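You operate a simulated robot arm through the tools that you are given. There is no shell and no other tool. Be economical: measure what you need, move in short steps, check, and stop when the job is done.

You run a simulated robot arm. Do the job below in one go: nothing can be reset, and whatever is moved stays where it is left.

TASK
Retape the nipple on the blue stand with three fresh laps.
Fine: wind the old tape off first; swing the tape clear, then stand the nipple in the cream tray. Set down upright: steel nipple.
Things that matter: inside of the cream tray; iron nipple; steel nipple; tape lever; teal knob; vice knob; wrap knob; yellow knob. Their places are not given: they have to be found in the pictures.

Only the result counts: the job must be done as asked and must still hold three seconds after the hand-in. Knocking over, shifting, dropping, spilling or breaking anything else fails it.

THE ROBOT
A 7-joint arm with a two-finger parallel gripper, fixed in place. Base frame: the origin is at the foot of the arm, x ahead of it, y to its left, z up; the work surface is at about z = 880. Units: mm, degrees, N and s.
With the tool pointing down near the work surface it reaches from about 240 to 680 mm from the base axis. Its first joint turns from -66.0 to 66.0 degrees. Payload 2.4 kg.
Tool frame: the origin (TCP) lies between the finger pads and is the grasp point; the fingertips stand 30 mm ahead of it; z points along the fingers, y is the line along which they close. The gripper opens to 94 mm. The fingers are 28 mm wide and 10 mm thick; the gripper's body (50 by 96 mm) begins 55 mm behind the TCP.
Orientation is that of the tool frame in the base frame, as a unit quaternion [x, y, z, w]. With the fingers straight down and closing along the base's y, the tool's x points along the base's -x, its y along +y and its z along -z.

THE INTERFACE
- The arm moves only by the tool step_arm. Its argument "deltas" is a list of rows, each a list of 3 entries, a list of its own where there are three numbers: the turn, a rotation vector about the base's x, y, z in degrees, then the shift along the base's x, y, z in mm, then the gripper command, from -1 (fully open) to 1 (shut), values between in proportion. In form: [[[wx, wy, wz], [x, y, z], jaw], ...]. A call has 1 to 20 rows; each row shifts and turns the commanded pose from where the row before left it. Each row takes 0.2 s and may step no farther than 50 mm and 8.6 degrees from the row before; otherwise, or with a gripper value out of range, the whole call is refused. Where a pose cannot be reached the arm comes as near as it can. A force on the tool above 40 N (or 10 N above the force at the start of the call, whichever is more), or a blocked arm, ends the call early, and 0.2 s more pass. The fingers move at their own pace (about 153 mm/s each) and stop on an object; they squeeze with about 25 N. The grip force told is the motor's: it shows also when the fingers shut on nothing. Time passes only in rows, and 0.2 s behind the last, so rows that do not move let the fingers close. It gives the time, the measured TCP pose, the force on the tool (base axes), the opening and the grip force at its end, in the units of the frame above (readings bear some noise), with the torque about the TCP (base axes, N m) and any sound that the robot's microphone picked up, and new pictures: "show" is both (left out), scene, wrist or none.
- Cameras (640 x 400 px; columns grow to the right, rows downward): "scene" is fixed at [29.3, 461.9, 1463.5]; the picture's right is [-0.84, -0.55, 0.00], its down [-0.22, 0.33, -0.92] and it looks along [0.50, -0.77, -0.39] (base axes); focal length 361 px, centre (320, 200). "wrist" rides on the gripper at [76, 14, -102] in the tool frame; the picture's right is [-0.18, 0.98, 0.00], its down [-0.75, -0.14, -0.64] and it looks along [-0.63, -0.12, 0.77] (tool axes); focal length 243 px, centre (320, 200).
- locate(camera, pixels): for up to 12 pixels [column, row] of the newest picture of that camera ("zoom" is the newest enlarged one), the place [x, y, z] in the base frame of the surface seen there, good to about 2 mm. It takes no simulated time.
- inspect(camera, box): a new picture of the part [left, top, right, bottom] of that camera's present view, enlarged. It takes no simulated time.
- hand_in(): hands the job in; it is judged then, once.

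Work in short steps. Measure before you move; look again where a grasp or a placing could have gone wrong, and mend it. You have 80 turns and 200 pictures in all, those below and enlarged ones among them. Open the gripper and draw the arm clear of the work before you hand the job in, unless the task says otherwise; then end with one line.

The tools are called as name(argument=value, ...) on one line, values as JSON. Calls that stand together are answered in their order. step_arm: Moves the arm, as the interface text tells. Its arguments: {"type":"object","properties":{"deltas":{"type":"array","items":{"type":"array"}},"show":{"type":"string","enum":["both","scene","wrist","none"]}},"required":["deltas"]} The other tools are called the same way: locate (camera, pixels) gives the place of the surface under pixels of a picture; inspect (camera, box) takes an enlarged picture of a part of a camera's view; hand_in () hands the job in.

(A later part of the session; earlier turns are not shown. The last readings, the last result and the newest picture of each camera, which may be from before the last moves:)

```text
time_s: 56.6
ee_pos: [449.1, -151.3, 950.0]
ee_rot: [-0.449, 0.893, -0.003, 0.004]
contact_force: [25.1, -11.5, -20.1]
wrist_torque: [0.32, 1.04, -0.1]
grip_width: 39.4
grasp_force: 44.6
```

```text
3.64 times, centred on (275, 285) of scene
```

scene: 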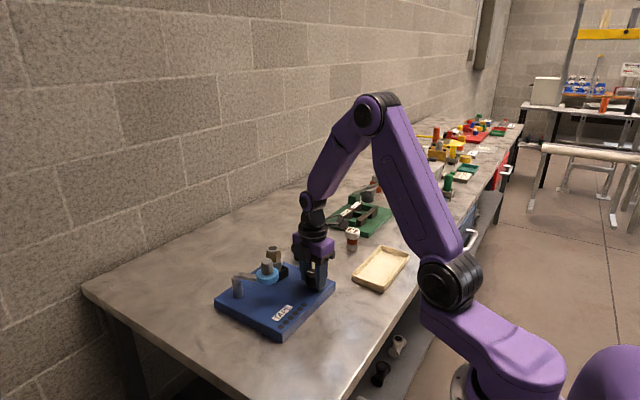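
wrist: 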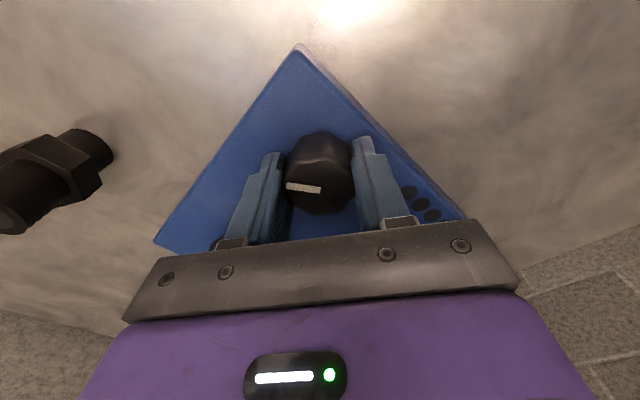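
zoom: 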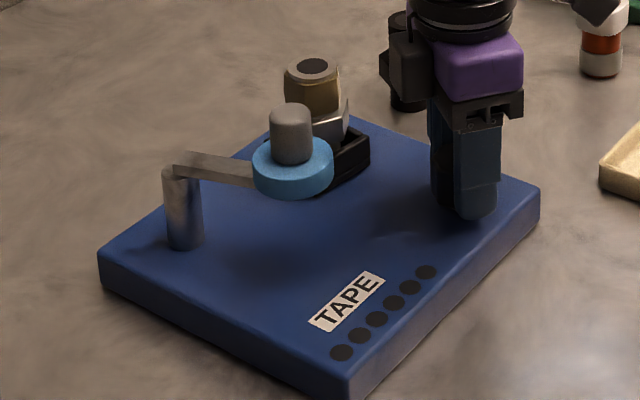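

Still turning (pointer fixed in the fingers), tape unchanged so far. I finish to the anticlockwise stop.

step_arm(deltas=[[[0, 0, 8], [0.5, 0.5, 0], 1], [[0, 0, 8], [0, 0, 0], 1], [[0, 0, 8], [0, 0, 0], 1], [[0, 0, 0], [0, 0, 0], 1]], show="none")

step_arm(deltas=[[[0, 0, 0], [0, 0, 0], -0.3], [[0, 0, 0], [0, 0, 0], -0.3], [[0, 0, -8.3], [0, 0, 0], -0.3], [[0, 0, -8.3], [0, 0, 0], -0.3], [[0, 0, -8.3], [0, 0, 0], -0.3], [[0, 0, -8.3], [0, 0, 0], -0.3], [[0, 0, -8.3], [0, 0, 0], -0.3], [[0, 0, -8.3], [0, 0, 0], -0.3], [[0, 0, -8.3], [0, 0, 0], -0.3], [[0, 0, -8.3], [0, 0, 0], -0.3], [[0, 0, -8.3], [0, 0, 0], -0.3], [[0, 0, -5], [0, 0, 0], -0.3], [[0, 0, 0], [0, 0, 0], 1], [[0, 0, 0], [0, 0, 0], 1]], show="wrist")

step_arm(deltas=[[[0, 0, 8], [0, 0, 0], 1], [[0, 0, 8], [0, 0, 0], 1], [[0, 0, 8], [0, 0, 0], 1], [[0, 0, 8], [0, 0, 0], 1], [[0, 0, 8], [0, 0, 0], 1], [[0, 0, 8], [0, 0, 0], 1], [[0, 0, 8], [0, 0, 0], 1]], show="both")

inspect(camera="scene", box=[210, 230, 340, 340])

```text
time_s: 57.6
ee_pos: [451.5, -149.5, 949.7]
ee_rot: [-0.627, 0.779, -0.004, 0.003]
contact_force: [20.4, -12.4, -5.1]
wrist_torque: [-1.1, 1.33, 0.02]
grip_width: 38.6
grasp_force: 45.5
```

```text
time_s: 60.6
ee_pos: [448.5, -149.7, 949.4]
ee_rot: [0.022, 1.0, -0.002, 0.003]
contact_force: [5.8, -4.6, -4.3]
wrist_torque: [0.54, 0.38, -0.01]
grip_width: 39.7
grasp_force: 44.5
```

wrist: 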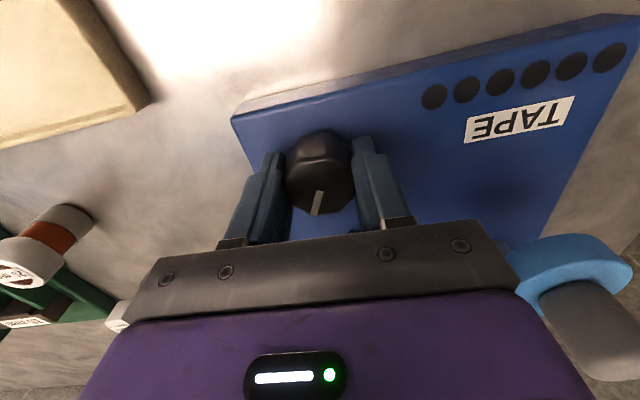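

```text
time_s: 62.2
ee_pos: [449.4, -150.7, 950.4]
ee_rot: [-0.453, 0.892, -0.003, 0.003]
contact_force: [13.6, -20.6, 0.0]
wrist_torque: [0.8, 0.63, -0.09]
grip_width: 38.7
grasp_force: 44.7
```

scene: 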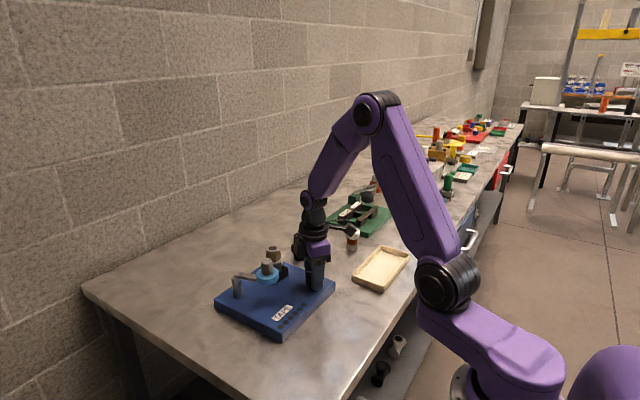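
wrist: 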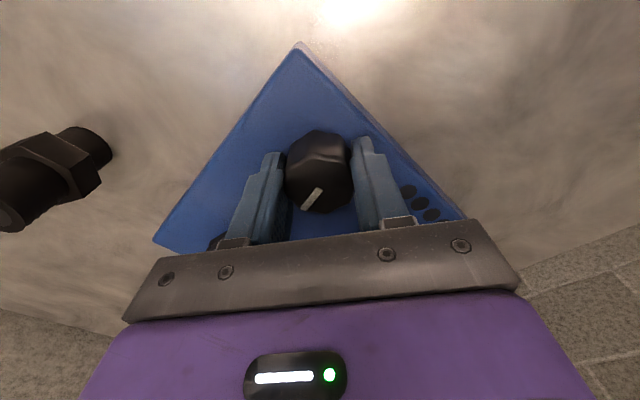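

```text
3.64 times, centred on (275, 285) of scene
```

zoom: 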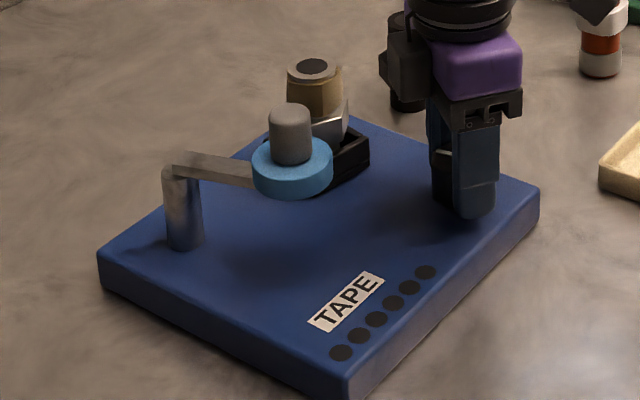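

Stop reached again; tape still looks the same. I do another clockwise pass with the lever clear (it may need cumulative laps), then look closely.

step_arm(deltas=[[[0, 0, -8.3], [-0.5, 0.5, 0], 1], [[0, 0, -8.3], [0, 0, 0], 1], [[0, 0, -8.3], [0, 0, 0], 1], [[0, 0, -8.3], [0, 0, 0], 1], [[0, 0, -8.3], [0, 0, 0], 1], [[0, 0, -8.3], [0, 0, 0], 1], [[0, 0, -8.3], [0, 0, 0], 1], [[0, 0, -8.3], [0, 0, 0], 1], [[0, 0, -8.3], [0, 0, 0], 1], [[0, 0, -8.3], [0, 0, 0], 1], [[0, 0, -8.3], [0, 0, 0], 1], [[0, 0, -8.3], [0, 0, 0], 1], [[0, 0, -8.3], [0, 0, 0], 1], [[0, 0, -8.3], [0, 0, 0], 1], [[0, 0, -8.3], [0, 0, 0], 1], [[0, 0, -8.3], [0, 0, 0], 1]], show="wrist")

inspect(camera="wrist", box=[430, 40, 640, 250])

step_arm(deltas=[[[0, 0, 0], [0, 0, 0], -0.3], [[0, 0, 0], [0, 0, 0], -0.3], [[0, 0, 8.5], [0, 0, 0], -0.3], [[0, 0, 8.5], [0, 0, 0], -0.3], [[0, 0, 8.5], [0, 0, 0], -0.3], [[0, 0, 8.5], [0, 0, 0], -0.3], [[0, 0, 8.5], [0, 0, 0], -0.3], [[0, 0, 8.5], [0, 0, 0], -0.3], [[0, 0, 8.5], [0, 0, 0], -0.3], [[0, 0, 8.5], [0, 0, 0], -0.3], [[0, 0, 8.5], [0, 0, 0], -0.3], [[0, 0, 8.5], [0, 0, 0], -0.3], [[0, 0, 8.5], [0, 0, 0], -0.3], [[0, 0, 8.5], [0, 0, 0], -0.3], [[0, 0, 8.5], [0, 0, 0], -0.3], [[0, 0, 8.5], [0, 0, 0], -0.3], [[0, 0, 8.5], [0, 0, 0], -0.3], [[0, 0, 8.5], [0, 0, 0], -0.3], [[0, 0, 8.5], [0, 0, 0], -0.3], [[0, 0, 8.5], [0, 0, 0], -0.3]], show="none")

step_arm(deltas=[[[0, 0, 0], [0, 0, 0], 1], [[0, 0, 0], [0, 0, 0], 1], [[0, 0, -8.5], [0, 0, 0], 1], [[0, 0, -8.5], [0, 0, 0], 1], [[0, 0, -8.5], [0, 0, 0], 1], [[0, 0, -8.5], [0, 0, 0], 1], [[0, 0, -8.5], [0, 0, 0], 1], [[0, 0, -8.5], [0, 0, 0], 1], [[0, 0, -8.5], [0, 0, 0], 1], [[0, 0, -8.5], [0, 0, 0], 1], [[0, 0, -8.5], [0, 0, 0], 1], [[0, 0, -8.5], [0, 0, 0], 1], [[0, 0, -8.5], [0, 0, 0], 1], [[0, 0, -8.5], [0, 0, 0], 1], [[0, 0, -8.5], [0, 0, 0], 1], [[0, 0, -8.5], [0, 0, 0], 1], [[0, 0, -8.5], [0, 0, 0], 1], [[0, 0, -8.5], [0, 0, 0], 1], [[0, 0, -8.5], [0, 0, 0], 1], [[0, 0, -8.5], [0, 0, 0], 1]], show="wrist")

inspect(camera="wrist", box=[430, 40, 640, 250])

```text
time_s: 65.6
ee_pos: [448.7, -148.6, 949.3]
ee_rot: [0.638, 0.77, -0.001, 0.002]
contact_force: [7.5, -8.6, 17.5]
wrist_torque: [-1.11, -0.34, 0.0]
grip_width: 38.6
grasp_force: 44.4
```

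wrist: 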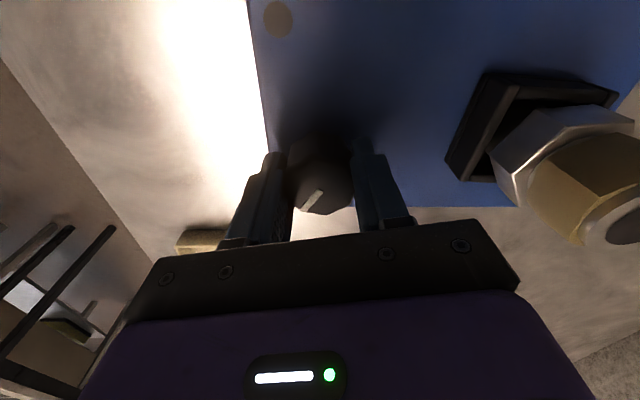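

```text
1.90 times, centred on (535, 145) of wrist
```

zoom: 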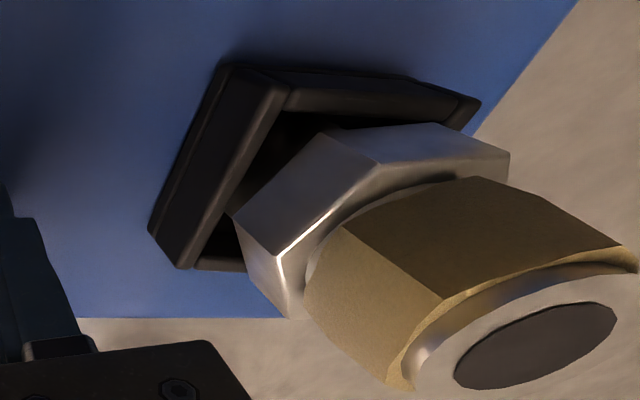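

```text
time_s: 69.8
ee_pos: [449.2, -147.2, 949.4]
ee_rot: [-0.603, 0.798, -0.001, 0.001]
contact_force: [-1.1, 0.1, 0.3]
wrist_torque: [-0.01, 0.01, 0.0]
grip_width: 61.2
grasp_force: 0.0
```

```text
time_s: 74.0
ee_pos: [450.0, -149.5, 950.2]
ee_rot: [0.639, 0.769, -0.001, 0.003]
contact_force: [11.3, -18.6, 1.6]
wrist_torque: [-1.23, 0.03, 0.01]
grip_width: 38.5
grasp_force: 45.2
```

wrist: 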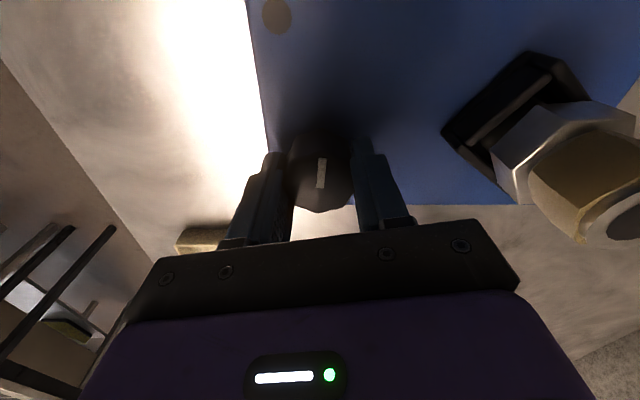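

```text
1.90 times, centred on (535, 145) of wrist
```

zoom: 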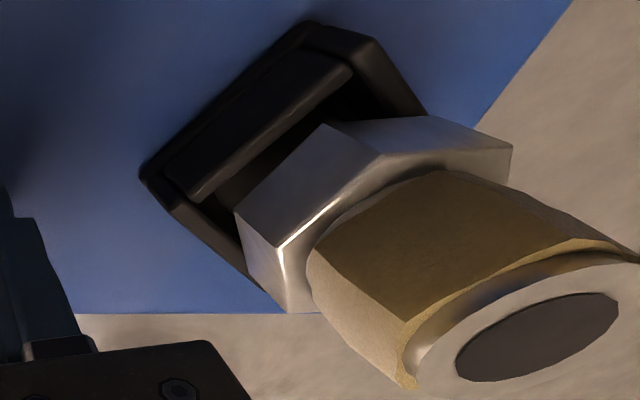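

Nipple turns but the tape stays. Next I need the lever: release the knob, rise, go back to zero rotation, and measure the lever handle.

step_arm(deltas=[[[0, 0, 0], [0, 0, 0], -0.3], [[0, 0, 0], [0, 0, 0], -0.3], [[0, 0, 8.5], [0, 0, 50], -0.3], [[0, 0, 8.5], [0, 0, 50], -0.3], [[0, 0, 8.5], [-30, 0, 50], -0.3], [[0, 0, 8.5], [-30, 10, 0], -0.3], [[0, 0, 8.5], [-30, 10, 0], -0.3], [[0, 0, 8.5], [-20, 10, 0], -0.3], [[0, 0, 8.5], [0, 20, 0], -0.3], [[0, 0, 8.5], [0, 20, 0], -0.3], [[0, 0, 8.5], [0, 10, 0], -0.3], [[0, 0, 3], [0, 0, 0], -0.3]], show="both")

inspect(camera="wrist", box=[220, 60, 420, 250])

inspect(camera="scene", box=[225, 235, 305, 305])

locate(camera="zoom", pixels=[[340, 155], [300, 165], [370, 165], [340, 195], [270, 240], [410, 240], [340, 270], [100, 250], [60, 280], [370, 60], [395, 60], [440, 70]])

```text
refused: row 5 steps farther than a row can; nothing moved
```

```text
2.11 times, centred on (320, 155) of wrist
```

zoom: 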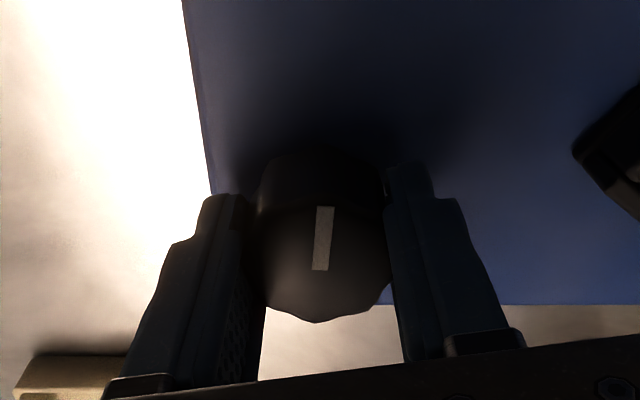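

```text
5.71 times, centred on (265, 270) of scene
```

zoom: 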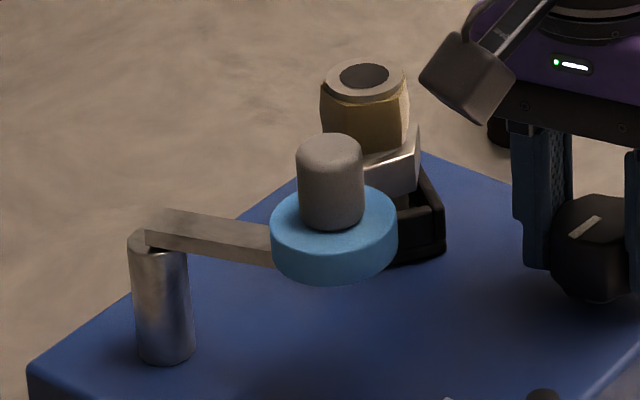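

```text
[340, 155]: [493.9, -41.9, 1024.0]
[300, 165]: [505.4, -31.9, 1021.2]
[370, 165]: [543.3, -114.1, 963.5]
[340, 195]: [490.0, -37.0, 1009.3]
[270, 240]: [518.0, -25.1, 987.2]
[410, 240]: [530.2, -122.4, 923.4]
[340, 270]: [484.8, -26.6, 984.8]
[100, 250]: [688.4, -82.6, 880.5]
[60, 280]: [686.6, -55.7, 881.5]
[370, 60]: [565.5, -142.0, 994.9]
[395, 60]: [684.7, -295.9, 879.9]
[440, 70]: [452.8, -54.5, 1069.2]
```

One row was over the limit; I resend with shorter steps. The handle is near (496,-45), top z ≈ 1024, pivot near (574,-20).

step_arm(deltas=[[[0, 0, 0], [0, 0, 0], -0.3], [[0, 0, 0], [0, 0, 0], -0.3], [[0, 0, 8.5], [0, 0, 49], -0.3], [[0, 0, 8.5], [0, 0, 49], -0.3], [[0, 0, 8.5], [-30, 0, 35], -0.3], [[0, 0, 8.5], [-30, 10, 0], -0.3], [[0, 0, 8.5], [-30, 10, 0], -0.3], [[0, 0, 8.5], [-20, 10, 0], -0.3], [[0, 0, 8.5], [0, 20, 0], -0.3], [[0, 0, 8.5], [0, 20, 0], -0.3], [[0, 0, 8.5], [0, 10, 0], -0.3], [[0, 0, 3], [0, 0, 0], -0.3]], show="wrist")

inspect(camera="wrist", box=[230, 110, 410, 240])

```text
time_s: 76.6
ee_pos: [339.7, -67.7, 1082.7]
ee_rot: [-0.004, 1.0, -0.002, 0.001]
contact_force: [0.3, -0.2, -0.1]
wrist_torque: [0.02, 0.01, -0.03]
grip_width: 61.1
grasp_force: 0.0
```

wrist: 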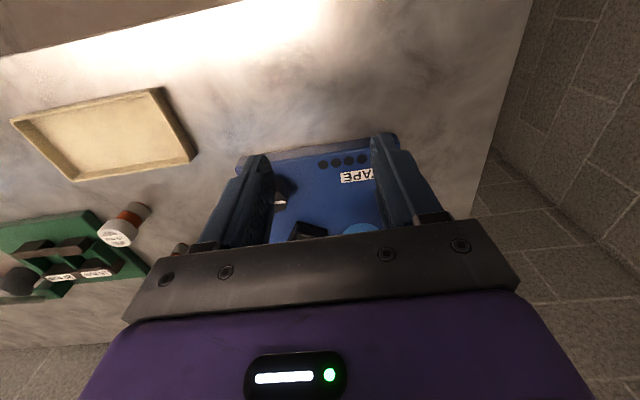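

```text
3.08 times, centred on (320, 175) of wrist
```

zoom: 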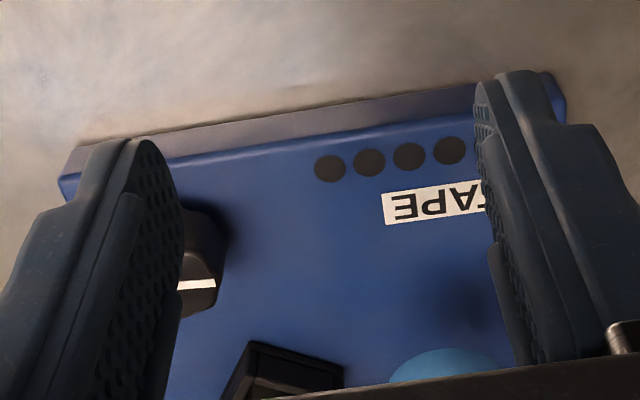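

I move above the handle with +18° turn (fingers closing along the lever's tangent), gripper open 61 mm.

step_arm(deltas=[[[0, 0, 6], [40, 6, 10], -0.3], [[0, 0, 6], [40, 6, 0], -0.3], [[0, 0, 6], [40, 6, 0], -0.3], [[0, 0, 0], [36, 4.7, 0], -0.3], [[0, 0, 0], [0, 0, 0], -0.3]], show="both")

inspect(camera="wrist", box=[220, 60, 420, 250])

```text
time_s: 77.8
ee_pos: [492.7, -43.0, 1092.3]
ee_rot: [-0.16, 0.987, -0.002, 0.002]
contact_force: [-0.6, -0.1, -0.1]
wrist_torque: [0.04, -0.01, -0.02]
grip_width: 61.2
grasp_force: 0.1
```

scene: 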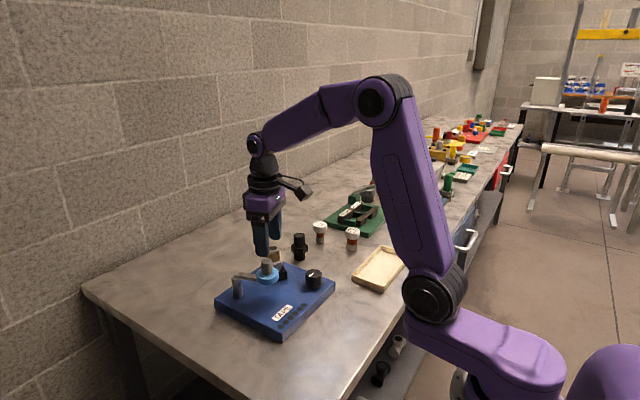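
wrist: 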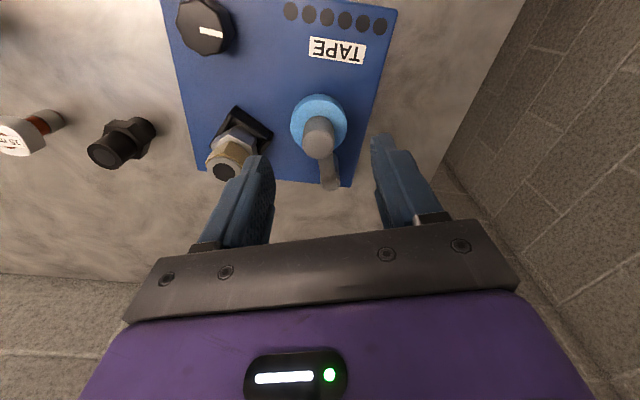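

```text
2.11 times, centred on (320, 155) of wrist
```

zoom: 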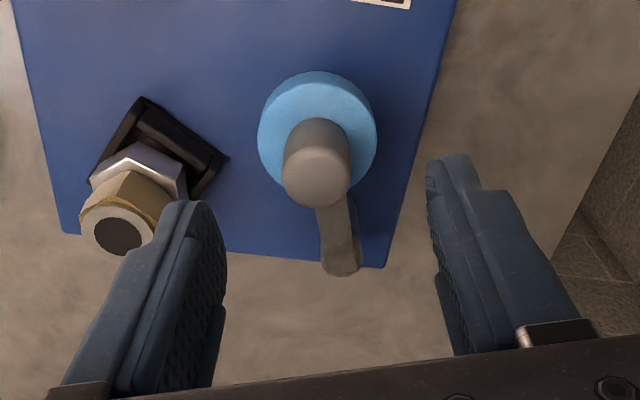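

A good view: handle top near zoom (317,178), nipple top (118,235), lever pivot end (342,262). I locate these.

locate(camera="zoom", pixels=[[317, 180], [288, 180], [345, 180], [317, 203], [317, 160], [342, 262], [342, 272], [118, 235], [84, 225], [265, 140], [372, 125], [318, 75]])

```text
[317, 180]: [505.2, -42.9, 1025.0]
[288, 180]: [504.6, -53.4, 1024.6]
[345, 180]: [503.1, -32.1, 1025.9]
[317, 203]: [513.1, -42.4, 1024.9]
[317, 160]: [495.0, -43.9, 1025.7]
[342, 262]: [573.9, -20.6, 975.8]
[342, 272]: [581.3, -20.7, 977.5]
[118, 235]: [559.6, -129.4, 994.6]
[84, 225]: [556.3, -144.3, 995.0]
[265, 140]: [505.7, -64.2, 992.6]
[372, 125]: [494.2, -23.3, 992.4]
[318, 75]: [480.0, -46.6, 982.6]
```

Handle centre (503,-43), radius 11, top 1025; pivot (577,-20), so radius 77.5; nipple (556.5,-130). I go down to z ≈ 1035 and grip the handle.

step_arm(deltas=[[[0, 0, 0], [10.3, 0, 0], -0.3], [[0, 0, 0], [0, 0, -25], -0.3], [[0, 0, 0], [0, 0, -25], -0.3], [[0, 0, 0], [0, 0, -7.5], -0.3], [[0, 0, 0], [0, 0, 0], 0.3], [[0, 0, 0], [0, 0, 0], 1], [[0, 0, 0], [0, 0, 0], 1]], show="both")

inspect(camera="scene", box=[210, 230, 340, 340])

```text
time_s: 79.4
ee_pos: [503.0, -46.4, 1034.9]
ee_rot: [-0.159, 0.987, -0.002, 0.002]
contact_force: [-1.9, 0.3, -1.4]
wrist_torque: [0.26, -0.26, -0.07]
grip_width: 24.8
grasp_force: 45.0
```

scene: 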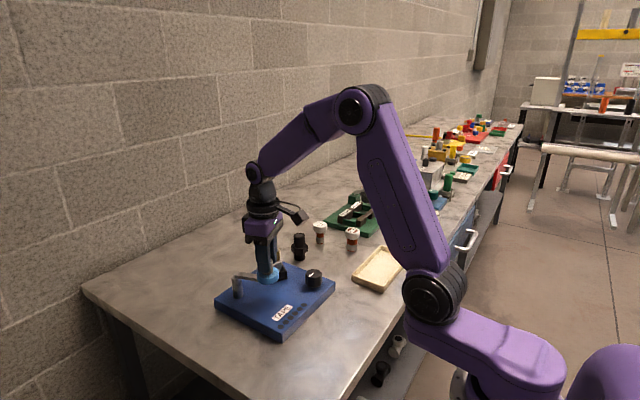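
wrist: 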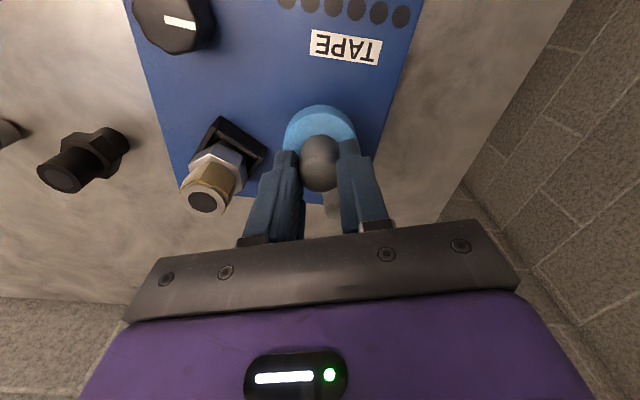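

```text
3.64 times, centred on (275, 285) of scene
```

zoom: 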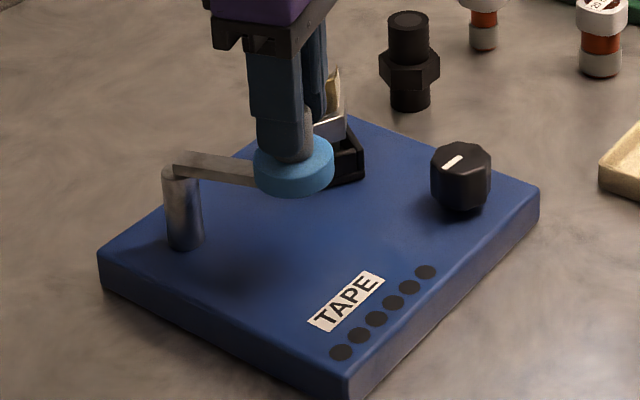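

Handle held at 24.8 mm. I swing it along the arc, first 24°.

step_arm(deltas=[[[0, 0, 6], [2.8, -7.6, 0], 1], [[0, 0, 6], [3.6, -7.3, 0], 1], [[0, 0, 6], [4.3, -6.9, 0], 1], [[0, 0, 6], [5.0, -6.35, 0], 1]], show="wrist")

inspect(camera="scene", box=[210, 230, 340, 340])

```text
time_s: 80.4
ee_pos: [520.3, -74.0, 1034.0]
ee_rot: [-0.362, 0.932, 0.0, 0.001]
contact_force: [6.9, -0.5, -20.9]
wrist_torque: [0.18, -0.14, -0.45]
grip_width: 24.5
grasp_force: 44.3
```

wrist: 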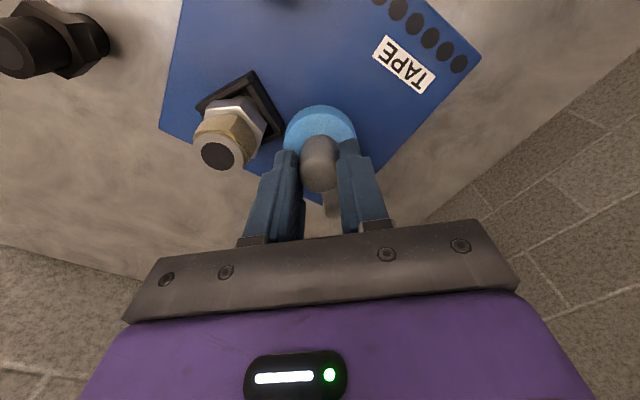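

```text
3.64 times, centred on (275, 285) of scene
```

zoom: 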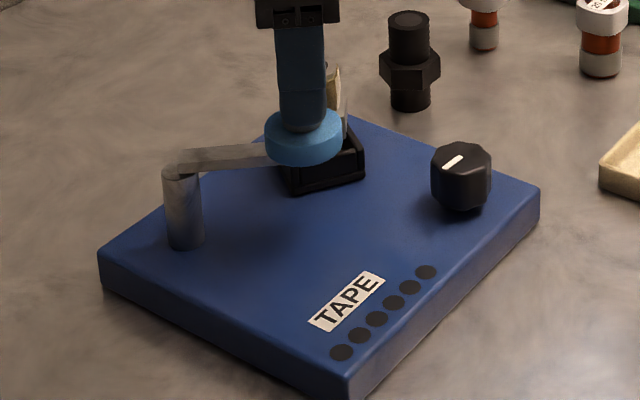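

The lever follows. I continue the arc toward the nipple.

step_arm(deltas=[[[0, 0, 6], [5.6, -5.8, -0.5], 1], [[0, 0, 6], [6.3, -5.2, 0], 1], [[0, 0, 6], [6.7, -4.5, 0], 1]], show="wrist")

inspect(camera="scene", box=[210, 230, 340, 340])

```text
time_s: 81.2
ee_pos: [539.7, -89.7, 1034.6]
ee_rot: [-0.503, 0.864, -0.002, 0.002]
contact_force: [2.8, -1.3, -8.0]
wrist_torque: [-0.59, 0.73, -0.19]
grip_width: 24.6
grasp_force: 45.3
```

wrist: 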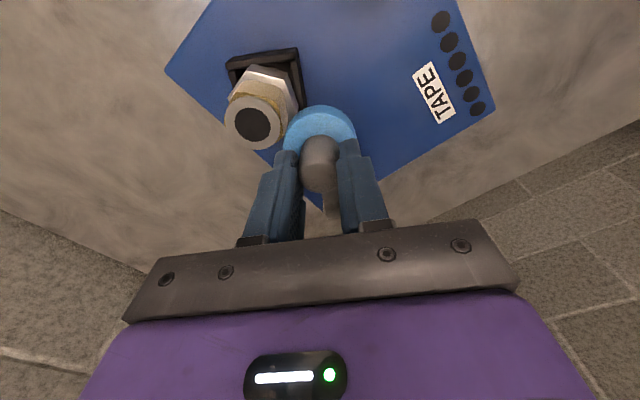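

```text
3.64 times, centred on (275, 285) of scene
```

zoom: 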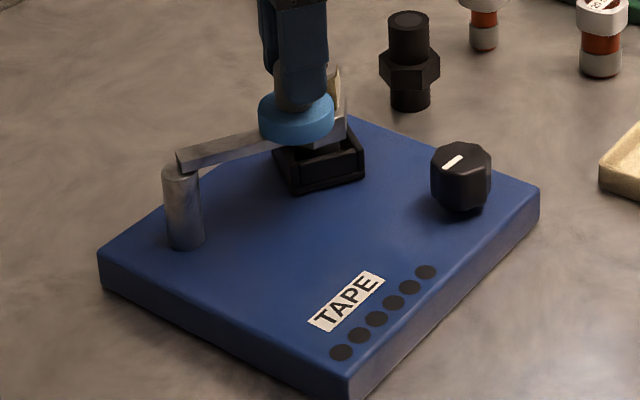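

Reel is close to the nipple. I keep swinging in small steps, watching the force.

step_arm(deltas=[[[0, 0, 3], [3.5, -2, 0], 1], [[0, 0, 3], [3.7, -1.8, 0], 1]], show="none")

step_arm(deltas=[[[0, 0, 3], [3.7, -1.6, 0], 1], [[0, 0, 0], [0, 0, 0], 1]], show="wrist")

inspect(camera="scene", box=[210, 230, 340, 340])

```text
time_s: 81.8
ee_pos: [543.1, -91.1, 1035.9]
ee_rot: [-0.548, 0.836, 0.004, -0.003]
contact_force: [-29.7, 7.2, 7.9]
wrist_torque: [0.83, -0.13, -0.29]
grip_width: 25.0
grasp_force: 45.3
```

```text
time_s: 82.2
ee_pos: [543.7, -90.6, 1034.3]
ee_rot: [-0.563, 0.826, 0.008, -0.004]
contact_force: [-12.7, 3.9, 9.9]
wrist_torque: [0.19, -0.39, -0.21]
grip_width: 25.2
grasp_force: 44.6
stopped in row 1: the force on the tool passed its limit at 45 N (the readings are from after the stop); the commanded pose is now the measured one
```

wrist: 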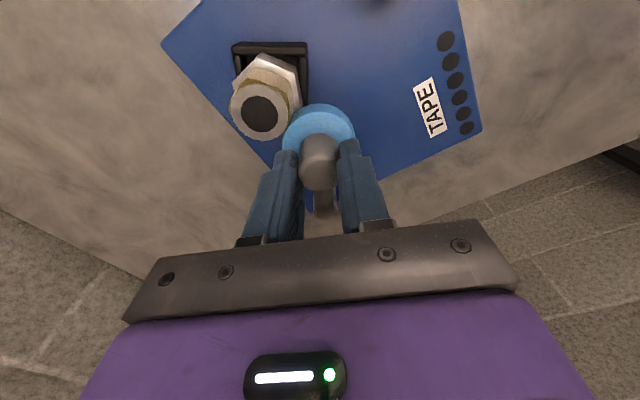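

```text
3.64 times, centred on (275, 285) of scene
```

zoom: 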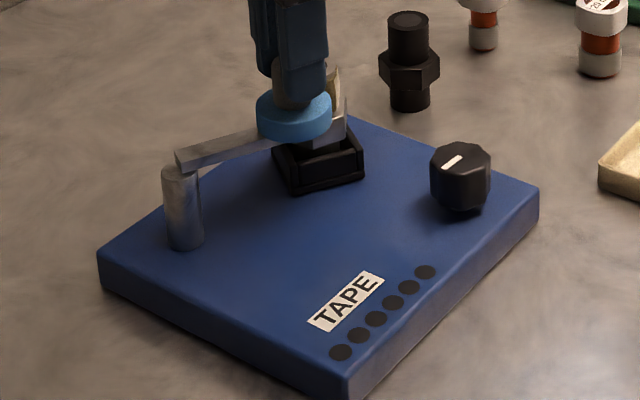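

Contact reached. I open, rise, and return over the knob (pre-turned near zero) to test small turns with the tape engaged.

step_arm(deltas=[[[0, 0, 0], [0, 0, 0], -0.2], [[0, 0, 0], [0, 0, 0], -0.2], [[0, 0, 0], [0, 0, 30], -0.2], [[0, 0, 0], [0, 0, 35], -0.2], [[0, 0, -8], [-25, -15, 0], -0.2], [[0, 0, -8], [-25, -15, 0], -0.2], [[0, 0, -8], [-25, -15, 0], -0.2], [[0, 0, -8], [-19, -14, 0], -0.2], [[0, 0, -8], [0, 0, 0], -0.3], [[0, 0, -8], [0, 0, 0], -0.3], [[0, 0, -8], [0, 0, 0], -0.3], [[0, 0, -8], [0, 0, 0], -0.3], [[0, 0, -8], [0, 0, 0], -0.3]], show="both")

inspect(camera="scene", box=[210, 230, 340, 340])

```text
time_s: 85.0
ee_pos: [452.0, -150.1, 1098.0]
ee_rot: [0.031, 0.999, 0.007, 0.0]
contact_force: [-0.3, 0.1, -0.5]
wrist_torque: [0.03, 0.02, 0.02]
grip_width: 61.2
grasp_force: 0.1
```

scene: 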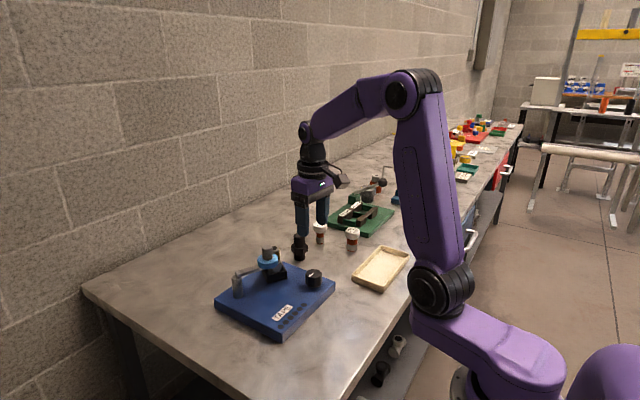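
wrist: 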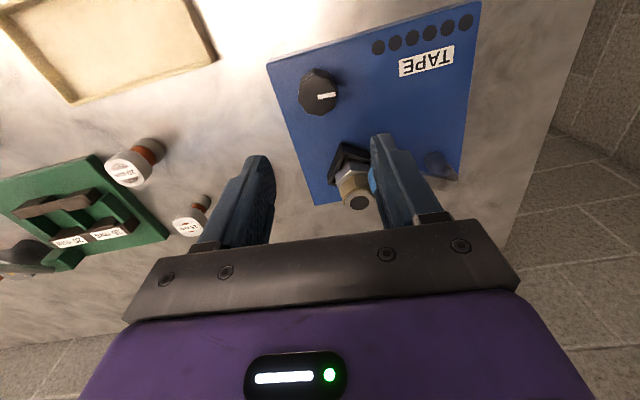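

```text
3.64 times, centred on (275, 285) of scene
```

zoom: 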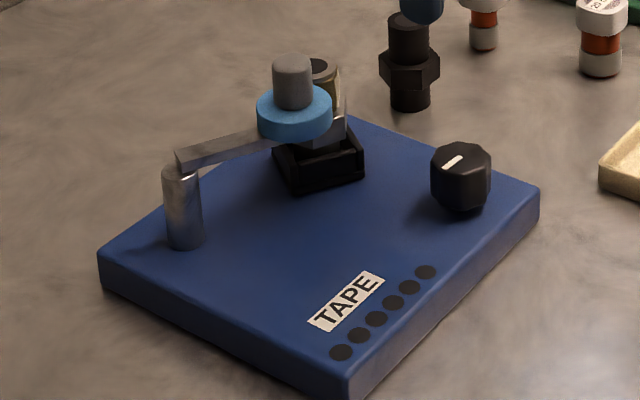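

The lever stays at the nipple; pointer is at +y. I grip the knob and turn 24° anticlockwise, then look.

step_arm(deltas=[[[0, 0, -8], [-2.5, 0.6, -40], -0.3], [[0, 0, -8], [0, 0, -40], -0.3], [[0, 0, -8], [0, 0, -40], -0.3], [[0, 0, -8], [0, 0, -28.5], -0.3], [[0, 0, 0], [0, 0, 0], 1], [[0, 0, 0], [0, 0, 0], 1], [[0, 0, 8], [0, 0, 0], 1], [[0, 0, 8], [0, 0, 0], 1], [[0, 0, 8], [0, 0, 0], 1]], show="wrist")

inspect(camera="scene", box=[210, 230, 340, 340])

```text
time_s: 87.0
ee_pos: [448.1, -149.3, 950.6]
ee_rot: [0.097, 0.995, 0.007, 0.002]
contact_force: [11.0, 19.6, 19.5]
wrist_torque: [-0.65, -0.02, 0.06]
grip_width: 40.0
grasp_force: 45.1
```

wrist: 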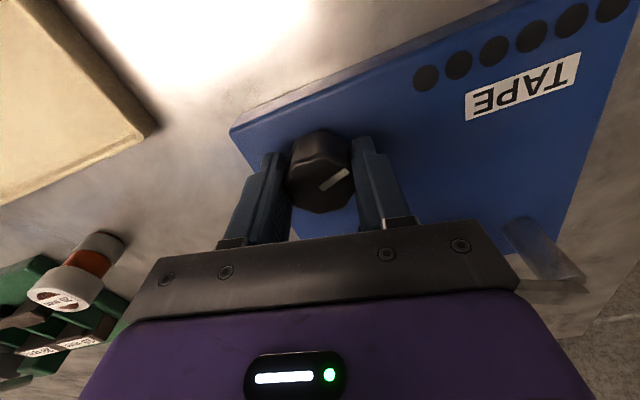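

```text
3.64 times, centred on (275, 285) of scene
```

zoom: 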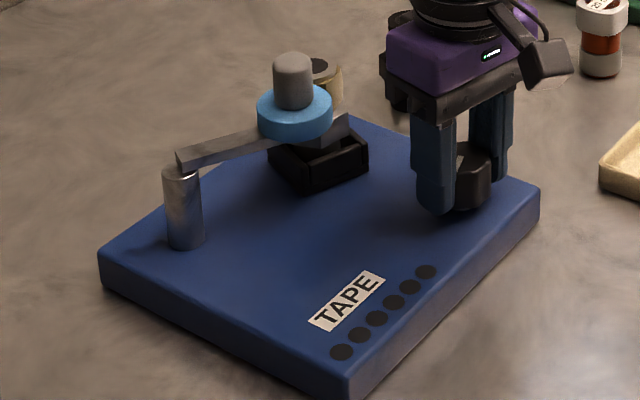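

No lamp yet. I continue anticlockwise to a full nipple lap (~+75°).

step_arm(deltas=[[[0, 0, 8], [0.3, 0.6, 0], 1], [[0, 0, 8], [0, 0, 0], 1], [[0, 0, 8], [0, 0, 0], 1], [[0, 0, 8], [0, 0, 0], 1], [[0, 0, 8], [0, 0, 0], 1]], show="wrist")

inspect(camera="scene", box=[210, 230, 340, 340])

step_arm(deltas=[[[0, 0, 8], [0, 0, 0], 1], [[0, 0, 8], [0, 0, 0], 1], [[0, 0, 8], [0, 0, 0], 1], [[0, 0, 8], [0, 0, 0], 1]], show="none")

inspect(camera="scene", box=[210, 230, 340, 340])

```text
time_s: 88.2
ee_pos: [448.0, -151.6, 950.5]
ee_rot: [-0.249, 0.969, 0.006, 0.0]
contact_force: [9.9, -1.2, 6.5]
wrist_torque: [-0.5, -1.65, -0.02]
grip_width: 39.9
grasp_force: 44.9
```

wrist: 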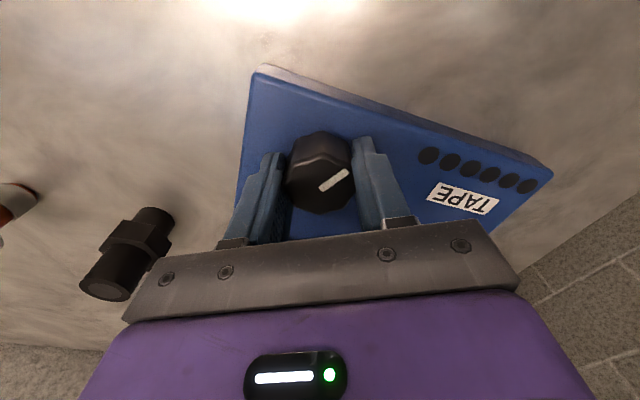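

```text
3.64 times, centred on (275, 285) of scene
```

zoom: 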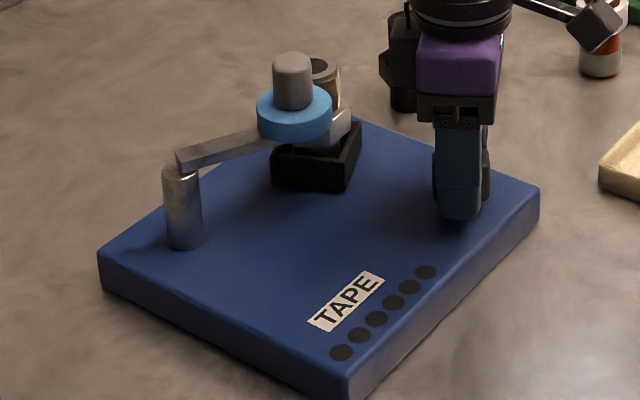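

```text
time_s: 89.2
ee_pos: [449.1, -151.4, 951.1]
ee_rot: [-0.505, 0.863, 0.003, -0.002]
contact_force: [9.1, -15.0, 1.9]
wrist_torque: [0.09, -1.63, -0.02]
grip_width: 39.9
grasp_force: 44.9
```

```text
3.64 times, centred on (275, 285) of scene
```

zoom: 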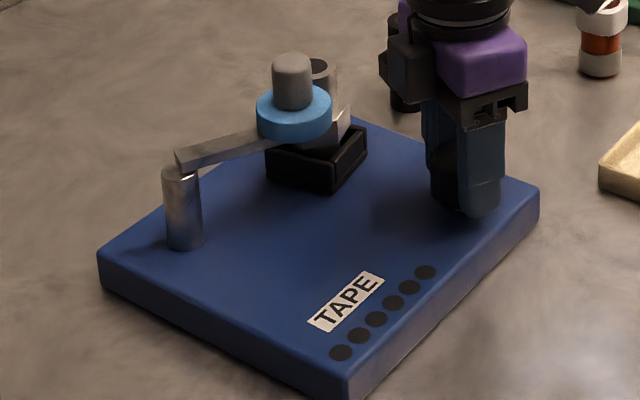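

In the last picture the gold tape is gone from the nipple – anticlockwise with the reel engaged winds it off. I check closer.

inspect(camera="scene", box=[255, 240, 305, 285])

step_arm(deltas=[[[0, 0, 0], [0, 0, 0], -0.3], [[0, 0, 0], [0, 0, 0], -0.3], [[0, 0, -8.5], [0, 0, 49], -0.3], [[0, 0, -8.5], [0, 0, 49], -0.3], [[0, 0, -8.5], [0, 0, 30], -0.3], [[0, 0, -8.5], [0, 0, 20], -0.3], [[0, 0, -8.5], [0, 0, 0], -0.3], [[0, 0, -8.5], [0, 0, 0], -0.3], [[0, 0, -8.5], [0, 0, 0], -0.3]], show="both")

inspect(camera="wrist", box=[250, 40, 450, 230])

```text
8.89 times, centred on (280, 262) of scene
```

zoom: 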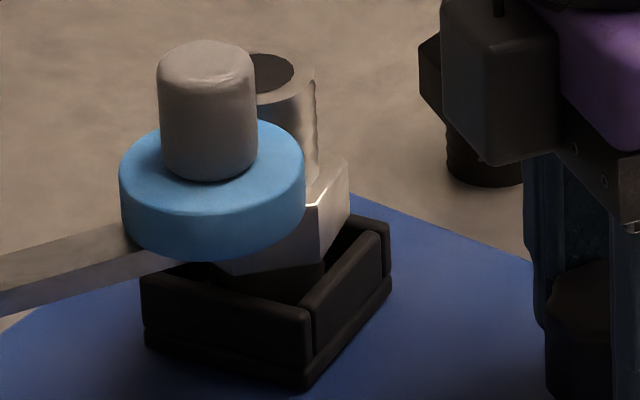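

```text
time_s: 91.2
ee_pos: [447.8, -149.3, 1097.5]
ee_rot: [-0.008, 1.0, 0.006, 0.0]
contact_force: [0.3, 0.1, 0.4]
wrist_torque: [0.0, 0.02, -0.02]
grip_width: 61.0
grasp_force: 0.0
```

scene: 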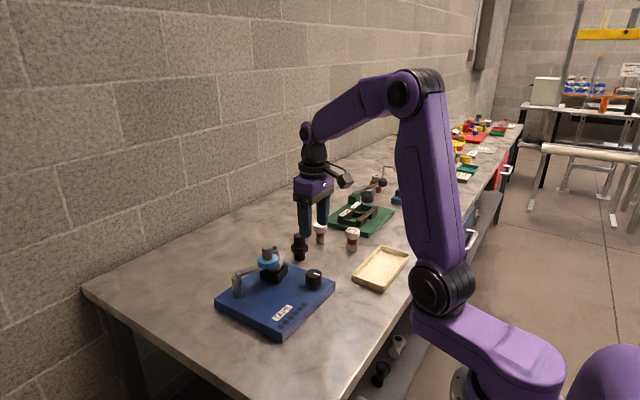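
wrist: 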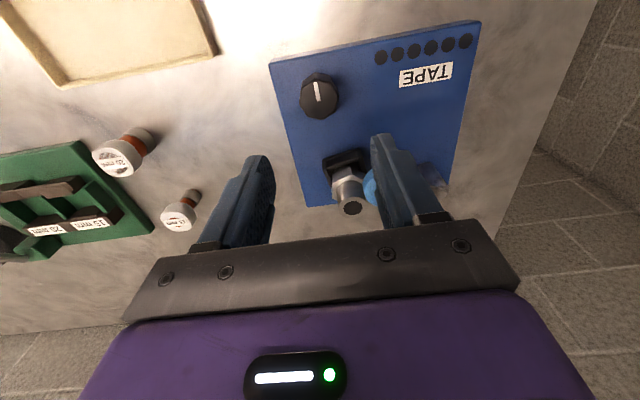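

```text
2.11 times, centred on (350, 135) of wrist
```

zoom: 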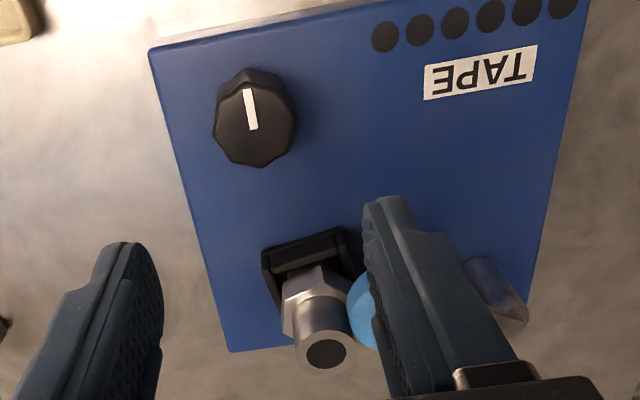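

Bare steel now. To have range for three laps, I swing the lever clear first, run the knob to the anticlockwise stop, then engage and wind clockwise. Going to the handle at (544,-90.6).

step_arm(deltas=[[[0, 0, 8.5], [12, 7.3, 0], -0.3], [[0, 0, 8.5], [12, 7.3, 0], -0.3], [[0, 0, 8.5], [12, 7.3, 0], -0.3], [[0, 0, 8.5], [12, 7.3, 0], -0.3], [[0, 0, 8.5], [12, 7.3, 0], -0.3], [[0, 0, 8.5], [12, 7.3, 0], -0.3], [[0, 0, 8.5], [12, 7.3, 0], -0.3], [[0, 0, 8.5], [12, 7.6, 0], -0.3], [[0, 0, 0], [0, 0, -30], -0.3], [[0, 0, 0], [0, 0, -32.5], -0.3], [[0, 0, 0], [0, 0, 0], 1], [[0, 0, 0], [0, 0, 0], 1]], show="both")

```text
time_s: 93.8
ee_pos: [543.6, -87.6, 1034.6]
ee_rot: [-0.568, 0.823, 0.006, -0.004]
contact_force: [-2.1, 1.0, -1.3]
wrist_torque: [-0.36, -0.68, -0.02]
grip_width: 25.2
grasp_force: 44.8
```

scene: 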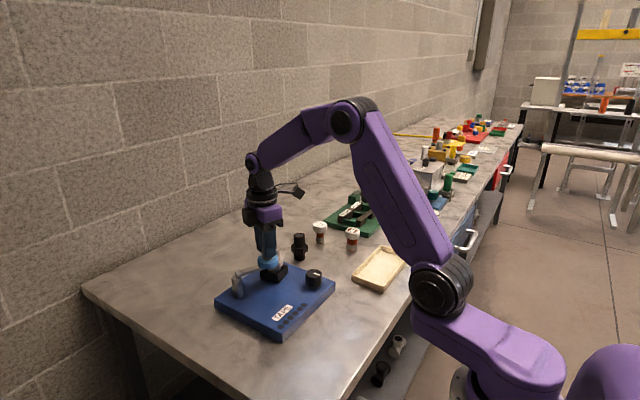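
wrist: 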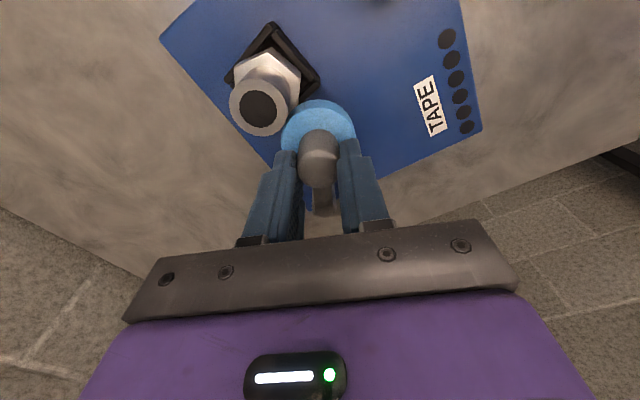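

Handle gripped. I swing it back 42° along the arc.

step_arm(deltas=[[[0, 0, -6], [-7.2, 3.75, 0], 1], [[0, 0, -6], [-6.7, 4.5, 0], 1], [[0, 0, -6], [-6.3, 5.2, 0], 1], [[0, 0, -6], [-5.6, 5.8, 0], 1], [[0, 0, -6], [-5, 6.35, 0], 1], [[0, 0, -6], [-4.3, 6.9, 0], 1], [[0, 0, -6], [-3.6, 7.3, 0], 1], [[0, 0, 0], [0, 0, 0], -0.3], [[0, 0, 0], [0, 0, 0], -0.3], [[0, 0, 0], [0, 0, 35], -0.3], [[0, 0, 0], [0, 0, 35], -0.3]], show="both")

inspect(camera="scene", box=[210, 230, 340, 340])

```text
time_s: 96.2
ee_pos: [505.4, -51.6, 1107.1]
ee_rot: [-0.235, 0.972, 0.007, -0.002]
contact_force: [0.8, 0.0, -0.5]
wrist_torque: [-0.01, 0.0, 0.0]
grip_width: 61.4
grasp_force: 0.0
```

scene: 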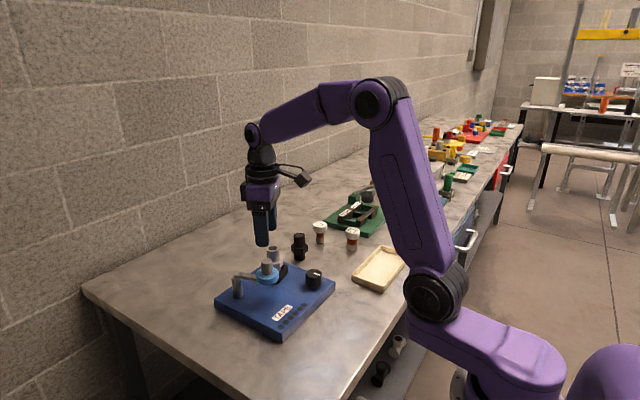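
wrist: 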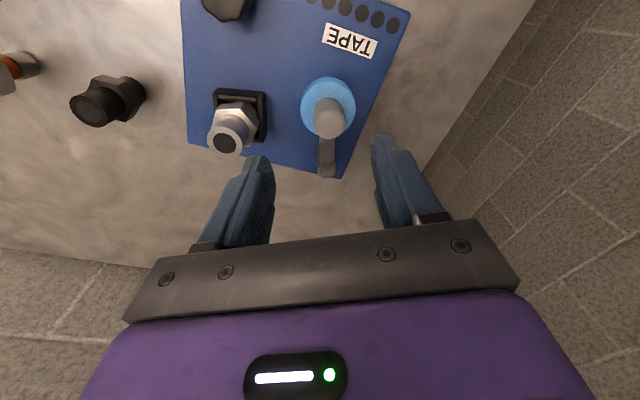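

```text
3.64 times, centred on (275, 285) of scene
```

zoom: 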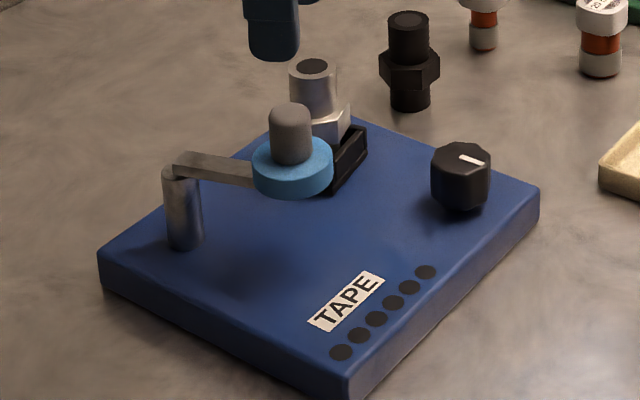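

Bare steel, lever clear. I go to the knob with hand at -80° and turn anticlockwise to the stop (two strokes).

step_arm(deltas=[[[0, 0, -8.2], [-14, -24.5, 0], -0.3], [[0, 0, -8.2], [-14, -24.5, 0], -0.3], [[0, 0, -8.2], [-14, -24.5, 0], -0.3], [[0, 0, -8.2], [-14, -24.5, 0], -0.3], [[0, 0, -8.2], [0, 0, 0], -0.3], [[0, 0, -8.2], [0, 0, 0], -0.3], [[0, 0, -8.2], [0, 0, 0], -0.3], [[0, 0, -8.2], [0, 0, 0], -0.3], [[0, 0, -8.2], [0, 0, 0], -0.3], [[0, 0, -8.2], [0, 0, 0], -0.3], [[0, 0, -8.2], [0, 0, 0], -0.3], [[0, 0, -8.2], [0, 0, 0], -0.3], [[0, 0, -8.2], [0, 0, 0], -0.3], [[0, 0, 0], [0, 0, -49], -0.3], [[0, 0, 0], [0, 0, -49], -0.3], [[0, 0, 0], [0, 0, -49], -0.3], [[0, 0, 0], [0, 0, -10], -0.3]], show="none")

step_arm(deltas=[[[0, 0, 0], [0, 0, 0], 1], [[0, 0, 0], [0, 0, 0], 1], [[0, 0, 8.3], [0, 0, 0], 1], [[0, 0, 8.3], [0, 0, 0], 1], [[0, 0, 8.3], [0, 0, 0], 1], [[0, 0, 8.3], [0, 0, 0], 1], [[0, 0, 8.3], [0, 0, 0], 1], [[0, 0, 8.3], [0, 0, 0], 1], [[0, 0, 8.3], [0, 0, 0], 1], [[0, 0, 8.3], [0, 0, 0], 1], [[0, 0, 8.3], [0, 0, 0], 1], [[0, 0, 8.3], [0, 0, 0], 1], [[0, 0, 8.3], [0, 0, 0], 1], [[0, 0, 8.3], [0, 0, 0], 1], [[0, 0, 8.3], [0, 0, 0], 1], [[0, 0, 8.3], [0, 0, 0], 1], [[0, 0, 8.3], [0, 0, 0], 1], [[0, 0, 8.3], [0, 0, 0], 1]], show="wrist")

inspect(camera="scene", box=[210, 230, 340, 340])

```text
time_s: 99.8
ee_pos: [452.1, -149.2, 946.4]
ee_rot: [0.64, 0.769, 0.006, 0.004]
contact_force: [-0.2, 0.1, 0.6]
wrist_torque: [0.03, -0.02, 0.0]
grip_width: 61.1
grasp_force: 0.1
```

```text
time_s: 103.6
ee_pos: [450.6, -149.9, 949.8]
ee_rot: [-0.449, 0.893, 0.006, -0.002]
contact_force: [-15.8, -20.2, 7.5]
wrist_torque: [-0.63, -1.11, 0.0]
grip_width: 38.7
grasp_force: 45.6
```

wrist: 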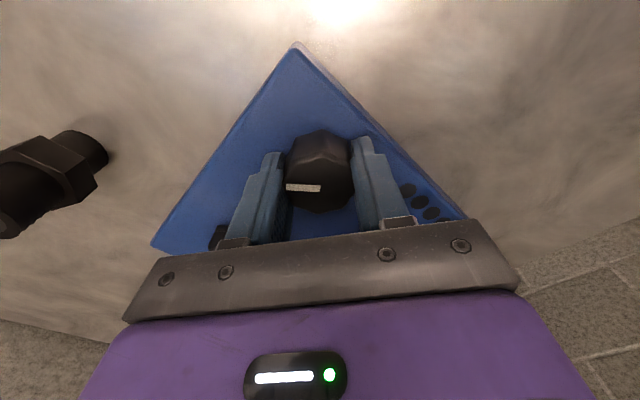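

```text
3.64 times, centred on (275, 285) of scene
```

zoom: 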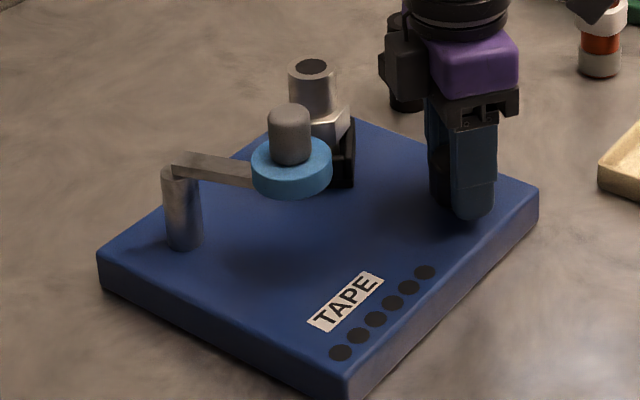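

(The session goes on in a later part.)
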